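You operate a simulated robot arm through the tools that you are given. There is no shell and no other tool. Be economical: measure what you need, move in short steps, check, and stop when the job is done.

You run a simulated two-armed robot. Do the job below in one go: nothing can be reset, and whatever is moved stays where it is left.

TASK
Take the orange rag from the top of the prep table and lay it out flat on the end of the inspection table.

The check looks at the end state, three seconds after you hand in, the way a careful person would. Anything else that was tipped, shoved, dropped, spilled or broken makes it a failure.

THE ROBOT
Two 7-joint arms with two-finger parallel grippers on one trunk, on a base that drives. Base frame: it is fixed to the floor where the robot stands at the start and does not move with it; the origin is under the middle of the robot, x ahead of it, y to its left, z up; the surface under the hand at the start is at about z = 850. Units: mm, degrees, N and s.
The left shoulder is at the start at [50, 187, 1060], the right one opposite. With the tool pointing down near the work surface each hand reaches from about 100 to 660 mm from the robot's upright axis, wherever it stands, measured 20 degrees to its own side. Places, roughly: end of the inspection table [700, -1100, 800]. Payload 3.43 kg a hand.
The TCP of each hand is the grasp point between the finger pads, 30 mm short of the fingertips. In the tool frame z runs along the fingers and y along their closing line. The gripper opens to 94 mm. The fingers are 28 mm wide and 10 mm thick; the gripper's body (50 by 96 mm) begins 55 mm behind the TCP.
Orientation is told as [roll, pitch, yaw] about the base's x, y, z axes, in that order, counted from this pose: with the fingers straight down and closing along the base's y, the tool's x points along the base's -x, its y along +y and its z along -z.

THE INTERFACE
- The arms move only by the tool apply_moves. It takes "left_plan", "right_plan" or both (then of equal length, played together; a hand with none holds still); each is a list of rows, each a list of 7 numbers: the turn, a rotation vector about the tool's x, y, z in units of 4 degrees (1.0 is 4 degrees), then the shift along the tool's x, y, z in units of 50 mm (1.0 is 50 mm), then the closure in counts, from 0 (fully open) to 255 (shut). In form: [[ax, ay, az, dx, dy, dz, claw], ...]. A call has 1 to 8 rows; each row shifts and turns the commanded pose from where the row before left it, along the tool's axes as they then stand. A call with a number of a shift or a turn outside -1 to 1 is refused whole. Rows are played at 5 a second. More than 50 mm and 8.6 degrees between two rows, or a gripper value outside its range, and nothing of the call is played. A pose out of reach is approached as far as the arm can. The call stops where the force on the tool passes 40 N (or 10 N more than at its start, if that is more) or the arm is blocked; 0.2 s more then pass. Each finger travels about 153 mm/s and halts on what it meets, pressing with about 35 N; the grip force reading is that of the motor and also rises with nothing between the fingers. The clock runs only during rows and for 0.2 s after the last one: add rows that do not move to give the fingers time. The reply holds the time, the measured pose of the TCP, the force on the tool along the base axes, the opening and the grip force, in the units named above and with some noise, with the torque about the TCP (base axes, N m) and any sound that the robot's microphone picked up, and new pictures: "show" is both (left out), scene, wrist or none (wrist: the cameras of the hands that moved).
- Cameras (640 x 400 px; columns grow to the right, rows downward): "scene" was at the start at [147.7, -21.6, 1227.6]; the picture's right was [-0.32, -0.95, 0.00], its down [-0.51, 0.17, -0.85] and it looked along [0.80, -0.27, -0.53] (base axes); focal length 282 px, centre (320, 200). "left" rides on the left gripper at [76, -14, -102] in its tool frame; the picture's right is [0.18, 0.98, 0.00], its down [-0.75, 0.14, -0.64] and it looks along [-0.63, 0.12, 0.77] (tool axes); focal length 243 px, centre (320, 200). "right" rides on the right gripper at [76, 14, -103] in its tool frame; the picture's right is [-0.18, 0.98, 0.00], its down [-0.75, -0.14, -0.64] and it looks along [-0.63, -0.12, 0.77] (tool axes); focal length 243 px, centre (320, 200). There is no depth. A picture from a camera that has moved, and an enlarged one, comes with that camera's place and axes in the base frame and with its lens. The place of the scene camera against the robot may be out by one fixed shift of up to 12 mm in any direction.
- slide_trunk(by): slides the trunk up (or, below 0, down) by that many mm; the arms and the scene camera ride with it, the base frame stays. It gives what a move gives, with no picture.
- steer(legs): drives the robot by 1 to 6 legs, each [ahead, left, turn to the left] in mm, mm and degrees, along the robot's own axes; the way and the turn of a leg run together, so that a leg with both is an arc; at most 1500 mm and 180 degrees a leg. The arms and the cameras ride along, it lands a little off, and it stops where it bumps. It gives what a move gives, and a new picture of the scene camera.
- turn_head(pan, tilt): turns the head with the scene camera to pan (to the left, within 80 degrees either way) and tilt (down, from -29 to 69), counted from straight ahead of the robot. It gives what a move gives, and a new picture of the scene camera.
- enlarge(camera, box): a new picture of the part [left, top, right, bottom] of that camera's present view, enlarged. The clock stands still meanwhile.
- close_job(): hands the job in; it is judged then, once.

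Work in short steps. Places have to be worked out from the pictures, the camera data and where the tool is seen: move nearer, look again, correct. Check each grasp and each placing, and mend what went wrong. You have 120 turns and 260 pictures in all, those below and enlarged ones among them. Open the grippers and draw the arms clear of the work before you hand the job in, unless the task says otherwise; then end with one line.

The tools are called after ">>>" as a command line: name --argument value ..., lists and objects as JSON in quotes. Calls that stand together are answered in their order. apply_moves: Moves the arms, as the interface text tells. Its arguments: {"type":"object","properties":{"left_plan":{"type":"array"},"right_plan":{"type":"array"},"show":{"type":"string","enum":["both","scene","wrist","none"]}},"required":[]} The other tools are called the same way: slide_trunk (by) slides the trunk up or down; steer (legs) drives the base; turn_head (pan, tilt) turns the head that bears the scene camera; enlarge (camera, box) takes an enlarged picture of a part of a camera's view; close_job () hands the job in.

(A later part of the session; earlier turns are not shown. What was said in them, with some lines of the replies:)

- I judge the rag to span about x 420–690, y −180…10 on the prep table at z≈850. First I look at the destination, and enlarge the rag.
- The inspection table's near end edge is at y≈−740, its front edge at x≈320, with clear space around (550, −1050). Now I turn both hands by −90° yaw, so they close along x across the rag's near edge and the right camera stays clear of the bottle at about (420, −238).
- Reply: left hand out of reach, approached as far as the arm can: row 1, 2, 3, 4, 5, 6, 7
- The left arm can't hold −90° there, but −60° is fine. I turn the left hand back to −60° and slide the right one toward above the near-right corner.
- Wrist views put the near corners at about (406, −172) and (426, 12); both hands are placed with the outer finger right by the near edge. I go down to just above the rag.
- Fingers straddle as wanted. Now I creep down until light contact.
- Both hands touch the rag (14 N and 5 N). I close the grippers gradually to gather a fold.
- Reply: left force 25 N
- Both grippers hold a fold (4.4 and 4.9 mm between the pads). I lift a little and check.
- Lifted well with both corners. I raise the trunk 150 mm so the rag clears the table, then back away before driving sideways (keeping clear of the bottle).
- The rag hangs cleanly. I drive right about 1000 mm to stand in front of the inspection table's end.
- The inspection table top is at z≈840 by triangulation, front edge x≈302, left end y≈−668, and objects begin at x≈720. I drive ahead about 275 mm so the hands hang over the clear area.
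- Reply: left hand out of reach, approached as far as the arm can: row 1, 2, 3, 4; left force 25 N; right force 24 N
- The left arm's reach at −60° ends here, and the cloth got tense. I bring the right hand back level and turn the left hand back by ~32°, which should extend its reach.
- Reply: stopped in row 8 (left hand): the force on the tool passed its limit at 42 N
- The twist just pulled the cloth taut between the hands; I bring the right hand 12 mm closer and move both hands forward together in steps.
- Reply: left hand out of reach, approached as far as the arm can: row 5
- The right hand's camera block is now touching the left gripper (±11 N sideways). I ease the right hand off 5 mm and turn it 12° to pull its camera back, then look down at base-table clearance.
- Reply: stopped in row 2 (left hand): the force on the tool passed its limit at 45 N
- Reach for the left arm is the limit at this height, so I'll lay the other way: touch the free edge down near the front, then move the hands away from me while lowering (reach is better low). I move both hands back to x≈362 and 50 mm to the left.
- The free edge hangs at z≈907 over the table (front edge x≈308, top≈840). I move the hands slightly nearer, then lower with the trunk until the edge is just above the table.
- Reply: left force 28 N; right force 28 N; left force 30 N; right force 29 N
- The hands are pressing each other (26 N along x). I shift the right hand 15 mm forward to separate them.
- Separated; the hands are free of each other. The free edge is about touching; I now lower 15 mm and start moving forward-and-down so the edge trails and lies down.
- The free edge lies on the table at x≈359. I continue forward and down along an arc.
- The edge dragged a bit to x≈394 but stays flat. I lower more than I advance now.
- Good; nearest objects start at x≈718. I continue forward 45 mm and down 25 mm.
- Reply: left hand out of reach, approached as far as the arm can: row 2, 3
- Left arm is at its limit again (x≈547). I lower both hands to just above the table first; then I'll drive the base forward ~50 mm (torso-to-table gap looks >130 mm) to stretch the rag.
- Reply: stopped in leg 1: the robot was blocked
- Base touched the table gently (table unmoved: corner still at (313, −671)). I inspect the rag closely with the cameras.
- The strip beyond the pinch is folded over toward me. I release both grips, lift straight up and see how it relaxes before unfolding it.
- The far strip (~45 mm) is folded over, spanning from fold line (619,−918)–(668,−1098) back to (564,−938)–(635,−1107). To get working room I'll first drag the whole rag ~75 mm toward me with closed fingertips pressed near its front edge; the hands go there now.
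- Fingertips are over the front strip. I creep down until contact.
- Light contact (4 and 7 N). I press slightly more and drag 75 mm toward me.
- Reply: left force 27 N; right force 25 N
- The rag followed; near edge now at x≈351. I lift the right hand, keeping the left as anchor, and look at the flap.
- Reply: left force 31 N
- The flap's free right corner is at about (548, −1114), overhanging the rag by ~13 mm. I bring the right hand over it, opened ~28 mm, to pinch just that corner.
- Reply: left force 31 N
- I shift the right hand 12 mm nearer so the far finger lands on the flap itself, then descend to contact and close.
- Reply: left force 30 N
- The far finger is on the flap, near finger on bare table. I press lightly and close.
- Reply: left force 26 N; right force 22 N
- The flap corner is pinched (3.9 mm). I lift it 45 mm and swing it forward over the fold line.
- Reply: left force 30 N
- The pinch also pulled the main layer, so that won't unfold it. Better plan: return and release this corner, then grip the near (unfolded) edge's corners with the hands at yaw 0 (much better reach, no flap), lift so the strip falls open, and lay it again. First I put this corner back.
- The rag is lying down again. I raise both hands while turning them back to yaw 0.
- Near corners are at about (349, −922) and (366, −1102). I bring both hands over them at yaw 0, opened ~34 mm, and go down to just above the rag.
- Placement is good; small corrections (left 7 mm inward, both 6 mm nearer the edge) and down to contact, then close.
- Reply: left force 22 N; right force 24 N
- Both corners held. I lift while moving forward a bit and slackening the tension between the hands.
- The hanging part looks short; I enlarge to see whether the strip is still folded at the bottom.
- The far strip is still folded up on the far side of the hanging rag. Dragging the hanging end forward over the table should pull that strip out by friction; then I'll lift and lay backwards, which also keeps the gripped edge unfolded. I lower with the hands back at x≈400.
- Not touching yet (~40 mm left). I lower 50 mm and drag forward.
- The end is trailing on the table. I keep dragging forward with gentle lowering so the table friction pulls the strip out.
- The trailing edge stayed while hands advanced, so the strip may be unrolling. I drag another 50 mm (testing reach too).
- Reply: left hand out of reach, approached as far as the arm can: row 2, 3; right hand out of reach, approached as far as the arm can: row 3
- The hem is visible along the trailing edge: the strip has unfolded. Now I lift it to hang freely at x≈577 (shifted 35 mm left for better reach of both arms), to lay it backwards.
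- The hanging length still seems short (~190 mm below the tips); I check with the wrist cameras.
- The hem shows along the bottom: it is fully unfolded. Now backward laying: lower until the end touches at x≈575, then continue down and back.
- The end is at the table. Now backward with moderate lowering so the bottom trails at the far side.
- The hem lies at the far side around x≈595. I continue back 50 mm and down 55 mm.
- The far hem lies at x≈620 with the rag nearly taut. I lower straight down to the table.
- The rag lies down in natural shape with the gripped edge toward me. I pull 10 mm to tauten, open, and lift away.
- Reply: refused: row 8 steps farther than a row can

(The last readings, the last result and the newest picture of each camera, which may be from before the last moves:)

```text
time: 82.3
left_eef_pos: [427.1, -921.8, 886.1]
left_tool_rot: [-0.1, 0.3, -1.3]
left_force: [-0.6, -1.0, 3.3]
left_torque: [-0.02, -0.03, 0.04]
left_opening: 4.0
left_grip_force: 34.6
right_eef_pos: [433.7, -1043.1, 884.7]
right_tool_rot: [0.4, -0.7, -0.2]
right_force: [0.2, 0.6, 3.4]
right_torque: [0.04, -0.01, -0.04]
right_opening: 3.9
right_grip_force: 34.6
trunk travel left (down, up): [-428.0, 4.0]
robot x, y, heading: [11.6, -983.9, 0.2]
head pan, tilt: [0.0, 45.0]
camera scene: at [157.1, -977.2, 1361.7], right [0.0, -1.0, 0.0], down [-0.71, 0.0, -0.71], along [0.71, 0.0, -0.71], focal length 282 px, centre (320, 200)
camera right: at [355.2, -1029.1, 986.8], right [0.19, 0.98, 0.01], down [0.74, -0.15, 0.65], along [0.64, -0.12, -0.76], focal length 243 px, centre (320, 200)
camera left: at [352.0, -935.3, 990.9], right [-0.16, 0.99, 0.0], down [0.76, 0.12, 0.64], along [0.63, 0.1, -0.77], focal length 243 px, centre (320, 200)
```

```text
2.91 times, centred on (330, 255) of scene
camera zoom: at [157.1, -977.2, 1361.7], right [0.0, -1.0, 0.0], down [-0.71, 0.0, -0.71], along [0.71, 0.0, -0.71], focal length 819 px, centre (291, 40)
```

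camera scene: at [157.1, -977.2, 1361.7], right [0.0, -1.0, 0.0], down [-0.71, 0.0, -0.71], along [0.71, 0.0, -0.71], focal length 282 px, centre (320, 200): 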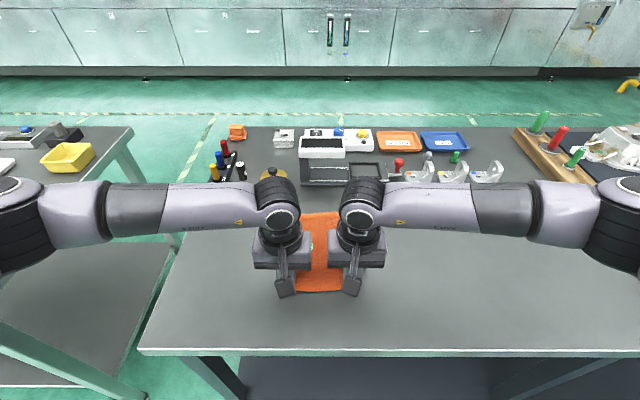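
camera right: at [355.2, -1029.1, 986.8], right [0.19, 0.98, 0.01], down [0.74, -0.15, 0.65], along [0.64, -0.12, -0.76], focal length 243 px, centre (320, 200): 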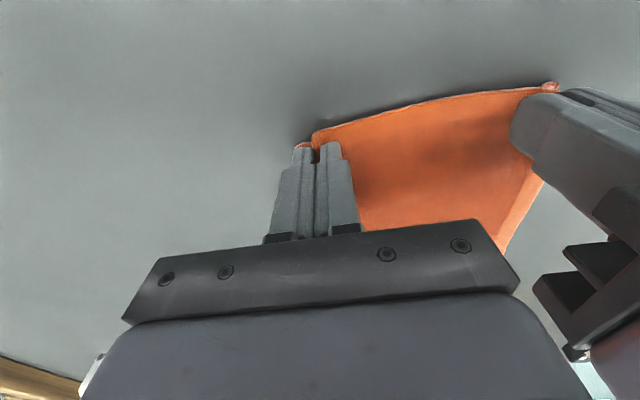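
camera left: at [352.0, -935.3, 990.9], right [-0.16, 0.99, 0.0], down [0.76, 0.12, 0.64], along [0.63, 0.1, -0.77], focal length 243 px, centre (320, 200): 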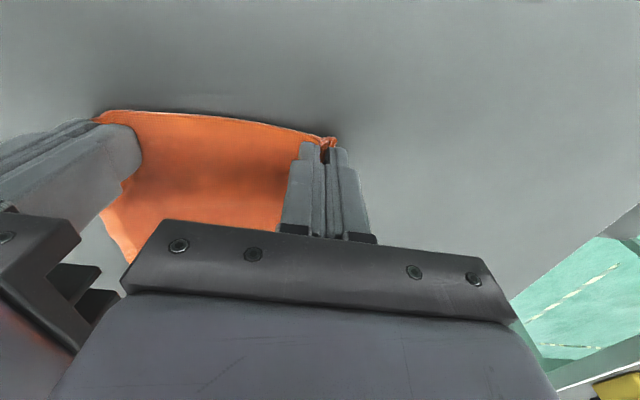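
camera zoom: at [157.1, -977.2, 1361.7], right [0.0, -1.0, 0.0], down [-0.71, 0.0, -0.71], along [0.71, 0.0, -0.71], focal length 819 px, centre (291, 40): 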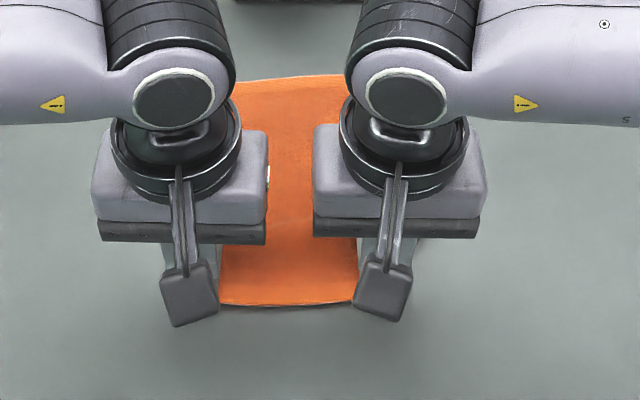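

The last row was a little too long; I repeat with a shorter final step.

>>> apply_moves --left_plan '[[0, 0, 0, 0.1, 0, 0, 255], [0, 0, 0, 0.1, 0, 0, 255], [0, 0, 0, 0, 0, 0, 180], [0, 0, 0, 0, 0, 0, 150], [0, 0, 0, 0, 0, 0, 150], [0, 0, 0, 0, 0, -0.5, 150], [0, 0, 0, 0, 0, -1, 150], [0, 0, 0, 0, 0.6, -0.7, 150]]' --right_plan '[[0, 0, 0, 0.1, 0, 0, 255], [0, 0, 0, 0.1, 0, 0, 255], [0, 0, 0, 0, 0, 0, 180], [0, 0, 0, 0, 0, 0, 150], [0, 0, 0, 0, 0, 0, 150], [0, 0, 0, 0, 0, -0.5, 150], [0, 0, 0, 0, 0, -1, 150], [0, 0, 0, 0, -0.6, -0.7, 150]]' --show "both"

>>> enlarge --camera "scene" --box '[220, 190, 440, 320]'

```text
time: 84.1
left_eef_pos: [419.2, -890.0, 997.1]
left_tool_rot: [0.0, 0.5, -1.6]
left_force: [-0.1, 0.7, 0.6]
left_torque: [0.01, -0.02, 0.0]
left_opening: 38.7
left_grip_force: 0.0
right_eef_pos: [419.4, -1072.8, 996.8]
right_tool_rot: [0.5, -0.6, -0.2]
right_force: [0.1, 0.8, -0.2]
right_torque: [-0.01, -0.04, -0.01]
right_opening: 38.8
right_grip_force: 0.1
trunk travel left (down, up): [-428.0, 4.0]
robot x, y, heading: [16.6, -986.1, 0.5]
head pan, tilt: [0.0, 45.0]
camera scene: at [157.0, -977.2, 1361.5], right [0.0, -1.0, 0.0], down [-0.71, 0.0, -0.71], along [0.71, 0.0, -0.71], focal length 282 px, centre (320, 200)
camera right: at [342.4, -1058.7, 1098.0], right [0.19, 0.98, 0.01], down [0.74, -0.15, 0.65], along [0.64, -0.12, -0.76], focal length 243 px, centre (320, 200)
camera left: at [344.7, -902.9, 1101.1], right [-0.16, 0.99, 0.0], down [0.76, 0.12, 0.64], along [0.63, 0.1, -0.77], focal length 243 px, centre (320, 200)
```

scene: 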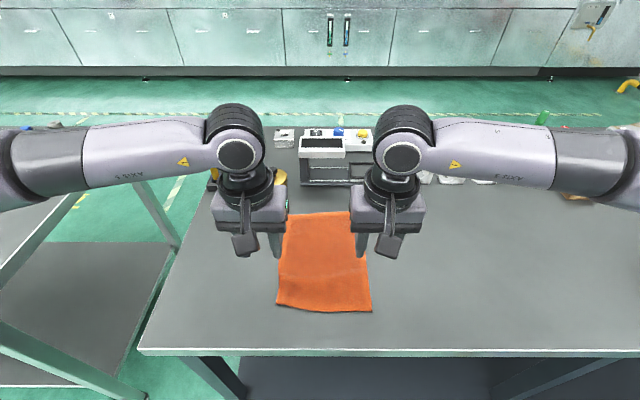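
right: 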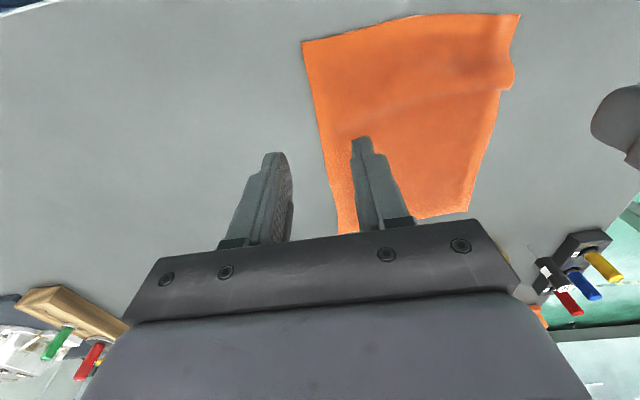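
left: 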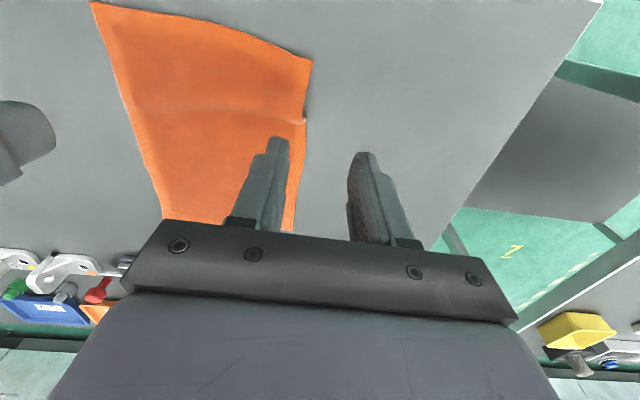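

```text
2.91 times, centred on (330, 255) of scene
camera zoom: at [157.0, -977.2, 1361.5], right [0.0, -1.0, 0.0], down [-0.71, 0.0, -0.71], along [0.71, 0.0, -0.71], focal length 819 px, centre (291, 40)
```

zoom: 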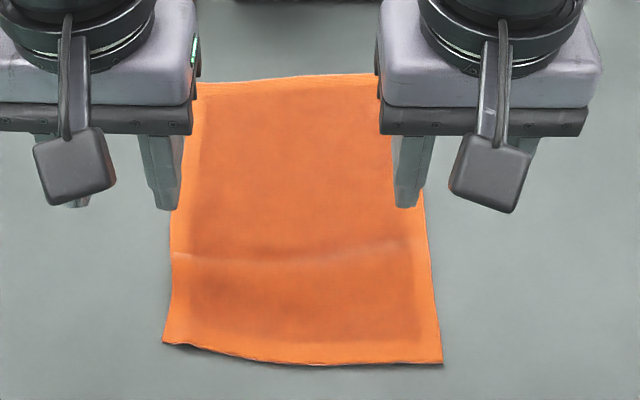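

Excellent: the rag is fully open with all four hems visible; only a slight ridge remains. I move the hands up and apart for an unobstructed view.

>>> apply_moves --left_plan '[[0, 0, 0, 0, 0.6, -0.6, 255], [0, 0, 0, 0, 0.8, -0.3, 255], [0, 0, 0, 0, 0.8, 0, 255]]' --right_plan '[[0, 0, 0, 0, -0.6, -0.6, 255], [0, 0, 0, 0, -0.8, -0.3, 255], [0, 0, 0, 0, -0.8, 0, 255]]' --show "scene"

>>> enlarge --camera "scene" --box '[240, 200, 400, 320]'

>>> enlarge --camera "right" --box '[240, 0, 640, 250]'

```text
time: 84.9
left_eef_pos: [423.7, -778.9, 1039.8]
left_tool_rot: [0.0, 0.4, -1.6]
left_force: [-1.3, -0.4, -0.1]
left_torque: [-0.03, -0.01, -0.03]
left_opening: 0.0
left_grip_force: 32.9
right_eef_pos: [419.7, -1182.9, 1039.2]
right_tool_rot: [0.4, -0.7, -0.1]
right_force: [0.6, -0.1, 0.1]
right_torque: [0.0, 0.0, 0.02]
right_opening: 0.0
right_grip_force: 32.8
trunk travel left (down, up): [-428.0, 4.0]
robot x, y, heading: [16.8, -985.9, 0.4]
head pan, tilt: [0.0, 45.0]
camera scene: at [157.2, -977.3, 1361.6], right [0.0, -1.0, 0.0], down [-0.71, 0.0, -0.71], along [0.71, 0.0, -0.71], focal length 282 px, centre (320, 200)
```

scene: 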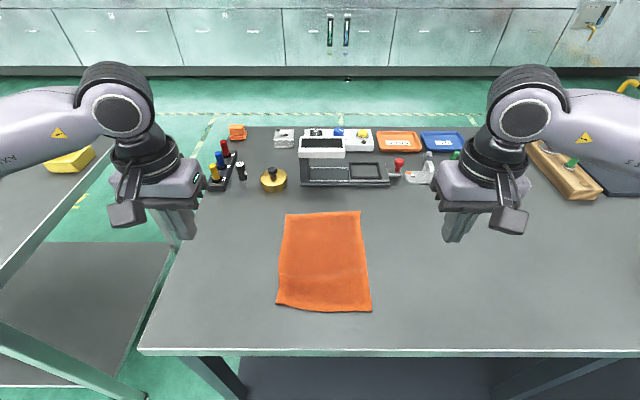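

```text
3.33 times, centred on (320, 260) of scene
camera zoom: at [157.2, -977.3, 1361.6], right [0.0, -1.0, 0.0], down [-0.71, 0.0, -0.71], along [0.71, 0.0, -0.71], focal length 938 px, centre (320, 0)
```

zoom: 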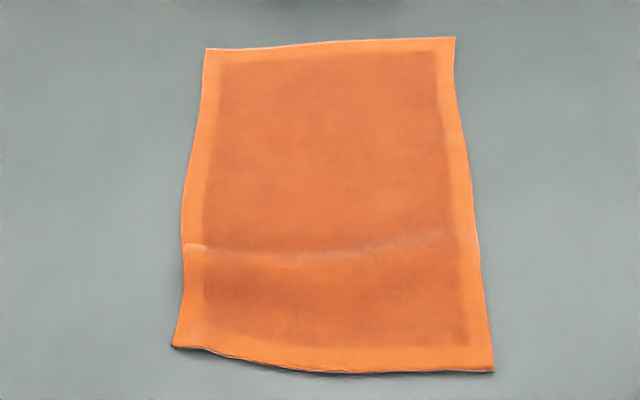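

```text
1.60 times, centred on (440, 125) of right
camera zoom: at [342.1, -1169.2, 1140.6], right [0.19, 0.98, 0.01], down [0.75, -0.15, 0.65], along [0.64, -0.11, -0.76], focal length 388 px, centre (128, 320)
```

zoom: 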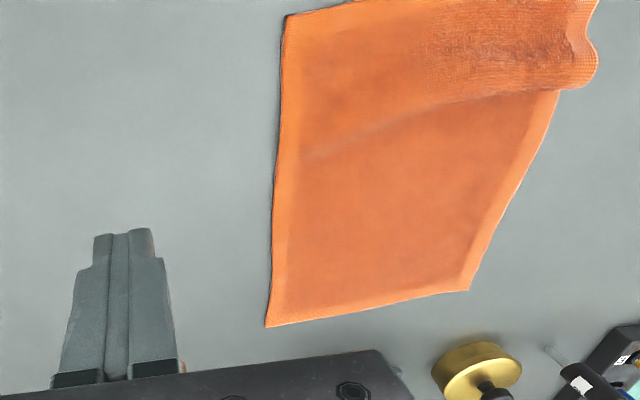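

A wave remains across x≈440, higher on the left. I'll press closed fingertips on the near corners and pull gently toward me to take out the slack.

>>> apply_moves --left_plan '[[0, 0, 0, 0.11, -0.665, 0, 255], [0, 0, 0, 0.11, -0.665, 0, 255], [0, 0, 0, 0.11, -0.665, 0, 255], [0, 0, 0, 0.11, -0.665, 0, 255], [0, 0, 0, 0, 0, 0.75, 255], [0, 0, 0, 0, 0, 0.75, 255], [0, 0, 0, 0, 0, 0.75, 255], [0, 0, 0, 0, 0, 0.7, 255]]' --right_plan '[[0, 0, 0, 0.14, 0.64, 0, 255], [0, 0, 0, 0.14, 0.64, 0, 255], [0, 0, 0, 0.14, 0.64, 0, 255], [0, 0, 0, 0.14, 0.64, 0, 255], [0, 0, 0, 0, 0, 0.75, 255], [0, 0, 0, 0, 0, 0.75, 255], [0, 0, 0, 0, 0, 0.75, 255], [0, 0, 0, 0, 0, 0.7, 255]]' --show "both"

```text
time: 86.7
left_eef_pos: [395.9, -913.0, 892.8]
left_tool_rot: [-0.2, 0.4, -1.5]
left_force: [0.0, 0.3, 0.0]
left_torque: [-0.01, -0.02, 0.04]
left_opening: 0.2
left_grip_force: 32.7
right_eef_pos: [396.2, -1053.3, 891.1]
right_tool_rot: [0.4, -0.7, -0.2]
right_force: [0.1, 0.2, -0.7]
right_torque: [-0.03, 0.01, -0.03]
right_opening: 0.0
right_grip_force: 33.1
trunk travel left (down, up): [-428.0, 4.0]
robot x, y, heading: [12.4, -985.3, 0.6]
head pan, tilt: [0.0, 45.0]
camera scene: at [157.8, -977.2, 1361.5], right [0.0, -1.0, 0.0], down [-0.71, 0.0, -0.71], along [0.71, 0.0, -0.71], focal length 282 px, centre (320, 200)
camera right: at [317.4, -1039.9, 992.1], right [0.19, 0.98, 0.01], down [0.75, -0.15, 0.65], along [0.64, -0.11, -0.76], focal length 243 px, centre (320, 200)
camera left: at [320.7, -926.6, 996.3], right [-0.16, 0.99, 0.0], down [0.76, 0.12, 0.64], along [0.63, 0.1, -0.77], focal length 243 px, centre (320, 200)
```

scene: 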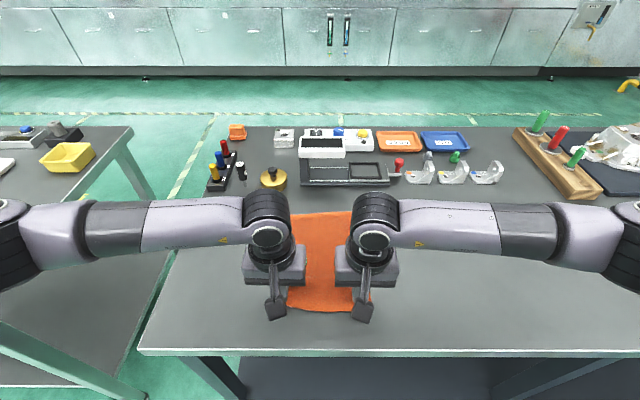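
right: 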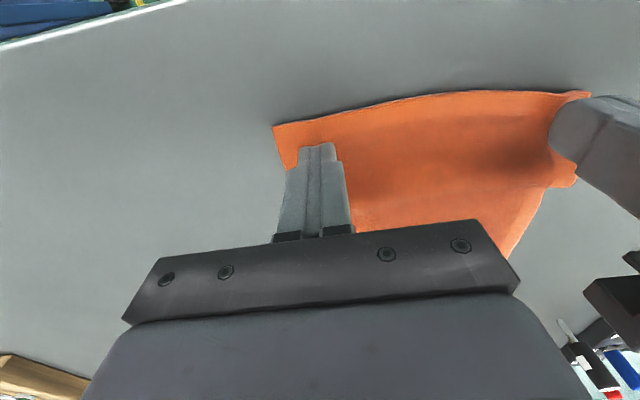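
left: 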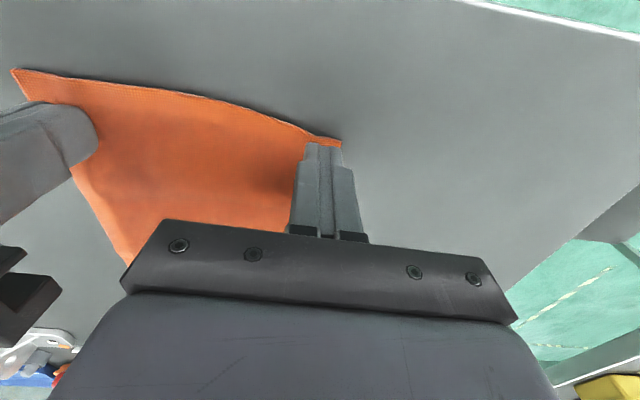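

Fingertips are over both near corners. I press down to contact.

>>> apply_moves --left_plan '[[0, 0, 0, -0.12, 0, 0.08, 255], [0, 0, 0, 0, 0, 0.1, 255], [0, 0, 0, 0, 0, 0.06, 255]]' --right_plan '[[0, 0, 0, 0, 0, 0.08, 255], [0, 0, 0, 0, 0, 0.08, 255], [0, 0, 0, 0, 0, 0.05, 255]]' --show "none"

```text
time: 87.5
left_eef_pos: [403.4, -913.6, 882.2]
left_tool_rot: [-0.1, 0.2, -1.4]
left_force: [-1.6, 2.3, 12.9]
left_torque: [0.08, 0.02, -0.02]
left_opening: 0.0
left_grip_force: 33.5
right_eef_pos: [394.9, -1053.0, 882.5]
right_tool_rot: [0.4, -0.9, -0.2]
right_force: [-0.8, -4.3, 14.8]
right_torque: [-0.07, 0.11, 0.01]
right_opening: 0.1
right_grip_force: 33.1
trunk travel left (down, up): [-428.0, 4.0]
robot x, y, heading: [14.3, -984.4, 0.2]
head pan, tilt: [0.0, 45.0]
```

Contact at 13–15 N on both. I drag the left 20 mm and the right 12 mm toward me, also slightly outward, then lift straight up.

>>> apply_moves --left_plan '[[0, 0, 0, 0.13, 0.03, 0, 255], [0, 0, 0, 0.13, 0.03, 0, 255], [0, 0, 0, 0.14, 0.02, 0, 255], [0, 0, 0, 0, 0, 0, 255], [0, 0, 0, 0, 0, -0.5, 255], [0, 0, 0, 0, 0, -1, 255], [0, 0, 0, 0, 0.7, -0.7, 255], [0, 0, 0, 0, 1, 0, 255]]' --right_plan '[[0, 0, 0, 0.08, -0.03, 0, 255], [0, 0, 0, 0.08, -0.03, 0, 255], [0, 0, 0, 0.08, -0.02, 0, 255], [0, 0, 0, 0, 0, 0, 255], [0, 0, 0, 0, 0, -0.5, 255], [0, 0, 0, 0, 0, -1, 255], [0, 0, 0, 0, -0.7, -0.7, 255], [0, 0, 0, 0, -1, 0, 255]]' --show "both"

>>> enlarge --camera "scene" --box '[240, 200, 400, 320]'

```text
time: 89.3
left_eef_pos: [386.1, -822.5, 994.1]
left_tool_rot: [0.0, 0.5, -1.5]
left_force: [0.5, 0.2, -0.3]
left_torque: [0.0, -0.01, 0.01]
left_opening: 0.0
left_grip_force: 32.9
right_eef_pos: [380.5, -1145.5, 991.6]
right_tool_rot: [0.4, -0.7, -0.1]
right_force: [0.5, -0.2, 0.4]
right_torque: [-0.01, 0.02, -0.01]
right_opening: 0.0
right_grip_force: 33.1
trunk travel left (down, up): [-428.0, 4.0]
robot x, y, heading: [12.7, -987.7, 0.3]
head pan, tilt: [0.0, 45.0]
camera scene: at [157.1, -977.2, 1361.6], right [0.0, -1.0, 0.0], down [-0.71, 0.0, -0.71], along [0.71, 0.0, -0.71], focal length 282 px, centre (320, 200)
camera right: at [301.6, -1130.9, 1092.3], right [0.19, 0.98, 0.01], down [0.75, -0.15, 0.65], along [0.64, -0.11, -0.76], focal length 243 px, centre (320, 200)
camera left: at [311.4, -836.9, 1098.4], right [-0.16, 0.99, 0.0], down [0.76, 0.12, 0.64], along [0.63, 0.1, -0.77], focal length 243 px, centre (320, 200)
```

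scene: 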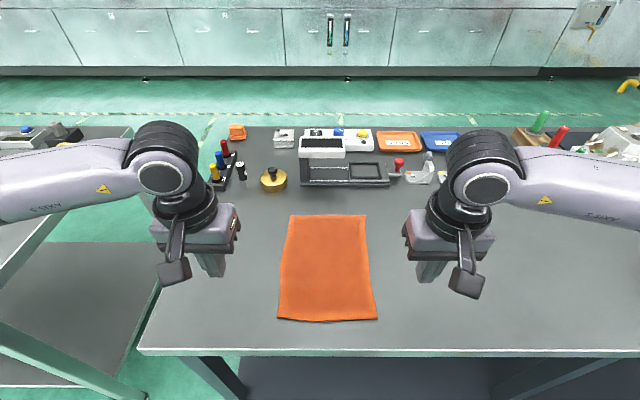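
right: 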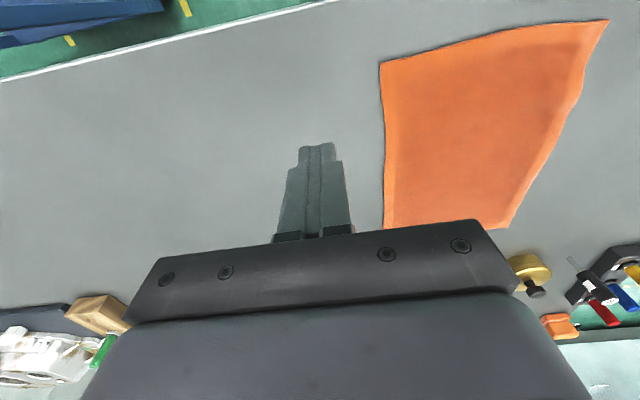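
left: 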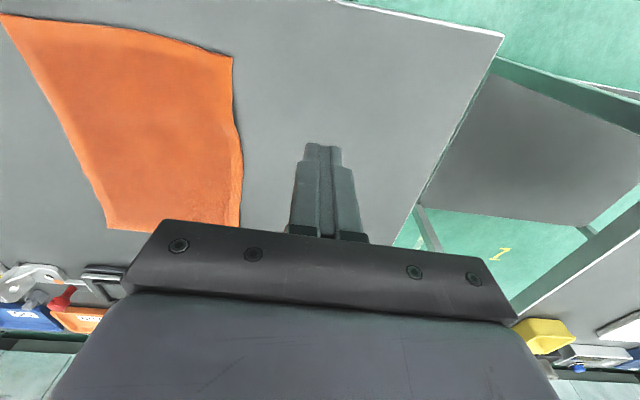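

```text
3.33 times, centred on (320, 260) of scene
camera zoom: at [157.1, -977.2, 1361.6], right [0.0, -1.0, 0.0], down [-0.71, 0.0, -0.71], along [0.71, 0.0, -0.71], focal length 938 px, centre (320, 0)
```

zoom: 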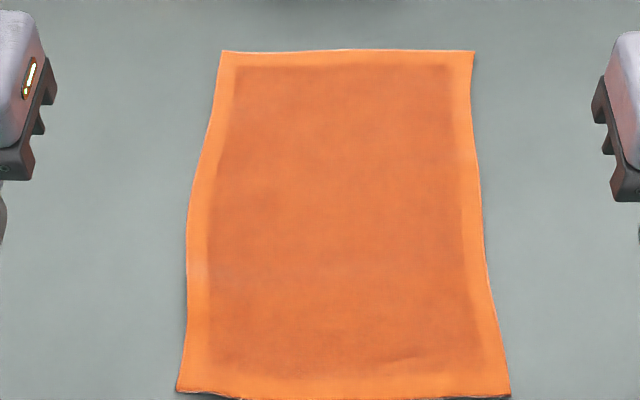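

The rag now lies flat and fully spread, about x 362–610, y −900…−1075, well on the table. I open the grippers, raise the arms and back the robot off.

>>> apply_moves --left_plan '[[0, 0, 0, 0, 0, -0.8, 0], [0, 0, 0, 0, 0, -0.8, 0], [0, 0, 0, 0, 0, 0, 0]]' --right_plan '[[0, 0, 0, 0, 0, -0.8, 0], [0, 0, 0, 0, 0, -0.8, 0], [0, 0, 0, 0, 0, 0, 0]]' --show "none"

>>> steer --legs '[[-250, 0, 0]]'

```text
time: 90.1
left_eef_pos: [387.1, -825.8, 1072.0]
left_tool_rot: [0.0, 0.4, -1.4]
left_force: [-0.4, 0.4, -0.4]
left_torque: [-0.01, -0.01, 0.0]
left_opening: 94.1
left_grip_force: 0.1
right_eef_pos: [379.4, -1145.1, 1071.3]
right_tool_rot: [0.4, -0.7, -0.1]
right_force: [0.0, -1.0, -0.6]
right_torque: [-0.01, 0.02, 0.0]
right_opening: 94.0
right_grip_force: 0.0
trunk travel left (down, up): [-428.0, 4.0]
robot x, y, heading: [11.2, -986.0, 0.5]
head pan, tilt: [0.0, 45.0]
```

```text
time: 92.0
left_eef_pos: [133.1, -824.9, 1072.1]
left_tool_rot: [0.0, 0.4, -1.3]
left_force: [-0.7, 0.4, 0.1]
left_torque: [0.02, -0.04, 0.04]
left_opening: 94.0
left_grip_force: 0.1
right_eef_pos: [127.7, -1145.2, 1071.8]
right_tool_rot: [0.5, -0.7, -0.1]
right_force: [0.3, 0.0, 0.2]
right_torque: [0.01, -0.05, 0.0]
right_opening: 93.8
right_grip_force: 0.0
trunk travel left (down, up): [-428.0, 4.0]
robot x, y, heading: [-242.3, -986.5, 0.1]
head pan, tilt: [0.0, 45.0]
camera scene: at [-96.4, -978.1, 1361.6], right [0.01, -1.0, 0.0], down [-0.71, 0.0, -0.71], along [0.71, 0.0, -0.71], focal length 282 px, centre (320, 200)
```

scene: 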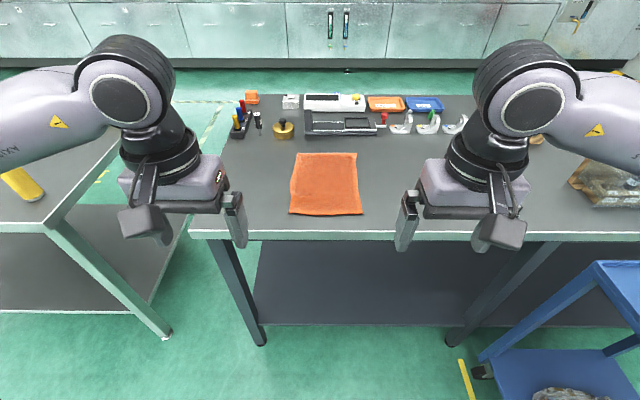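

The rag lies flat and the arms are clear. I take one quick look at the prep table to confirm the bottle still stands.

>>> turn_head --pan 45 --tilt 30

```text
time: 93.1
left_eef_pos: [133.0, -824.9, 1071.7]
left_tool_rot: [0.0, 0.4, -1.3]
left_force: [-0.1, 0.1, 0.2]
left_torque: [-0.02, 0.02, 0.03]
left_opening: 93.7
left_grip_force: 0.1
right_eef_pos: [128.0, -1144.5, 1070.9]
right_tool_rot: [0.4, -0.7, 0.0]
right_force: [0.1, 0.3, -0.1]
right_torque: [-0.02, -0.02, -0.04]
right_opening: 93.9
right_grip_force: 0.1
trunk travel left (down, up): [-428.0, 4.0]
robot x, y, heading: [-239.1, -983.8, 0.4]
head pan, tilt: [45.0, 30.0]
camera scene: at [-113.4, -914.3, 1384.1], right [0.71, -0.7, 0.0], down [-0.35, -0.36, -0.87], along [0.61, 0.62, -0.5], focal length 282 px, centre (320, 200)
```

scene: 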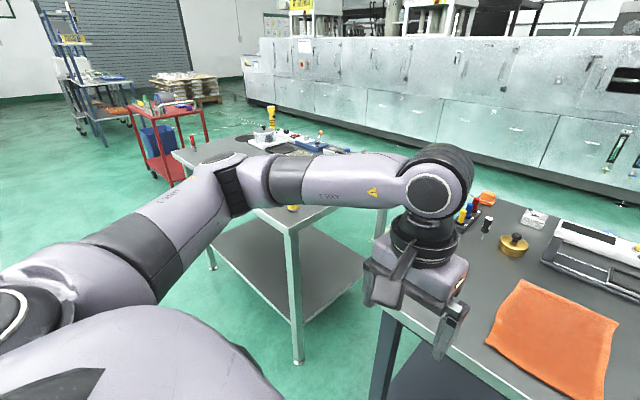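

The arm hides the bottle; one more angle.

>>> turn_head --pan 18 --tilt 40

>>> enlarge --camera "scene" --box '[0, 60, 320, 260]'

```text
time: 94.0
left_eef_pos: [132.8, -825.4, 1072.0]
left_tool_rot: [0.0, 0.5, -1.3]
left_force: [0.2, -0.3, -0.3]
left_torque: [-0.01, -0.01, 0.01]
left_opening: 94.2
left_grip_force: 0.0
right_eef_pos: [127.5, -1145.0, 1071.5]
right_tool_rot: [0.4, -0.7, 0.0]
right_force: [-1.1, 0.6, 0.4]
right_torque: [0.03, -0.01, 0.0]
right_opening: 94.0
right_grip_force: 0.1
trunk travel left (down, up): [-428.0, 4.0]
robot x, y, heading: [-239.7, -984.4, 0.1]
head pan, tilt: [18.0, 40.0]
camera scene: at [-96.4, -951.7, 1368.8], right [0.32, -0.95, 0.0], down [-0.61, -0.2, -0.77], along [0.73, 0.24, -0.64], focal length 282 px, centre (320, 200)
```

scene: 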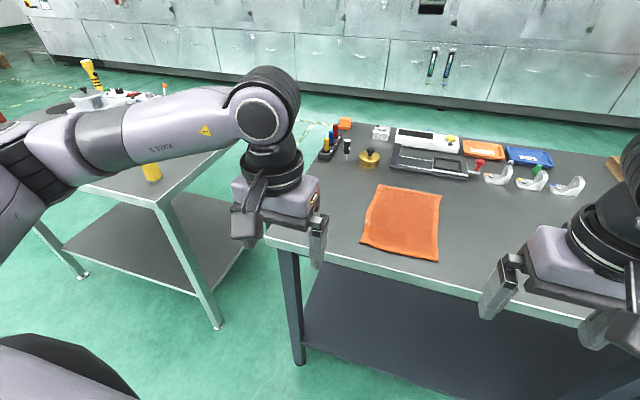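

```text
2.00 times, centred on (160, 160) of scene
camera zoom: at [-96.4, -951.7, 1368.8], right [0.32, -0.95, 0.0], down [-0.61, -0.2, -0.77], along [0.73, 0.24, -0.64], focal length 563 px, centre (640, 280)
```

zoom: 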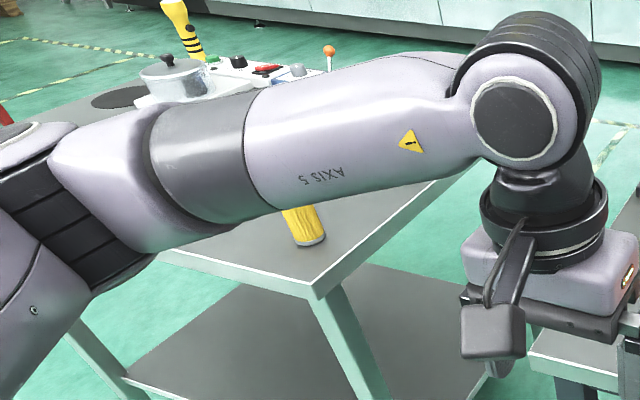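

The bottle stands upright where it was, the rag is flat, both grippers are open and clear; I hand in.

>>> close_job

```text
The job is handed in.
```

The orange rag is lying flat and fully spread on the end of the inspection table. Both grippers are open and clear. I saw nothing tipped or out of place, but the base lightly touched the inspection table once, and its corner measured the same before and after.
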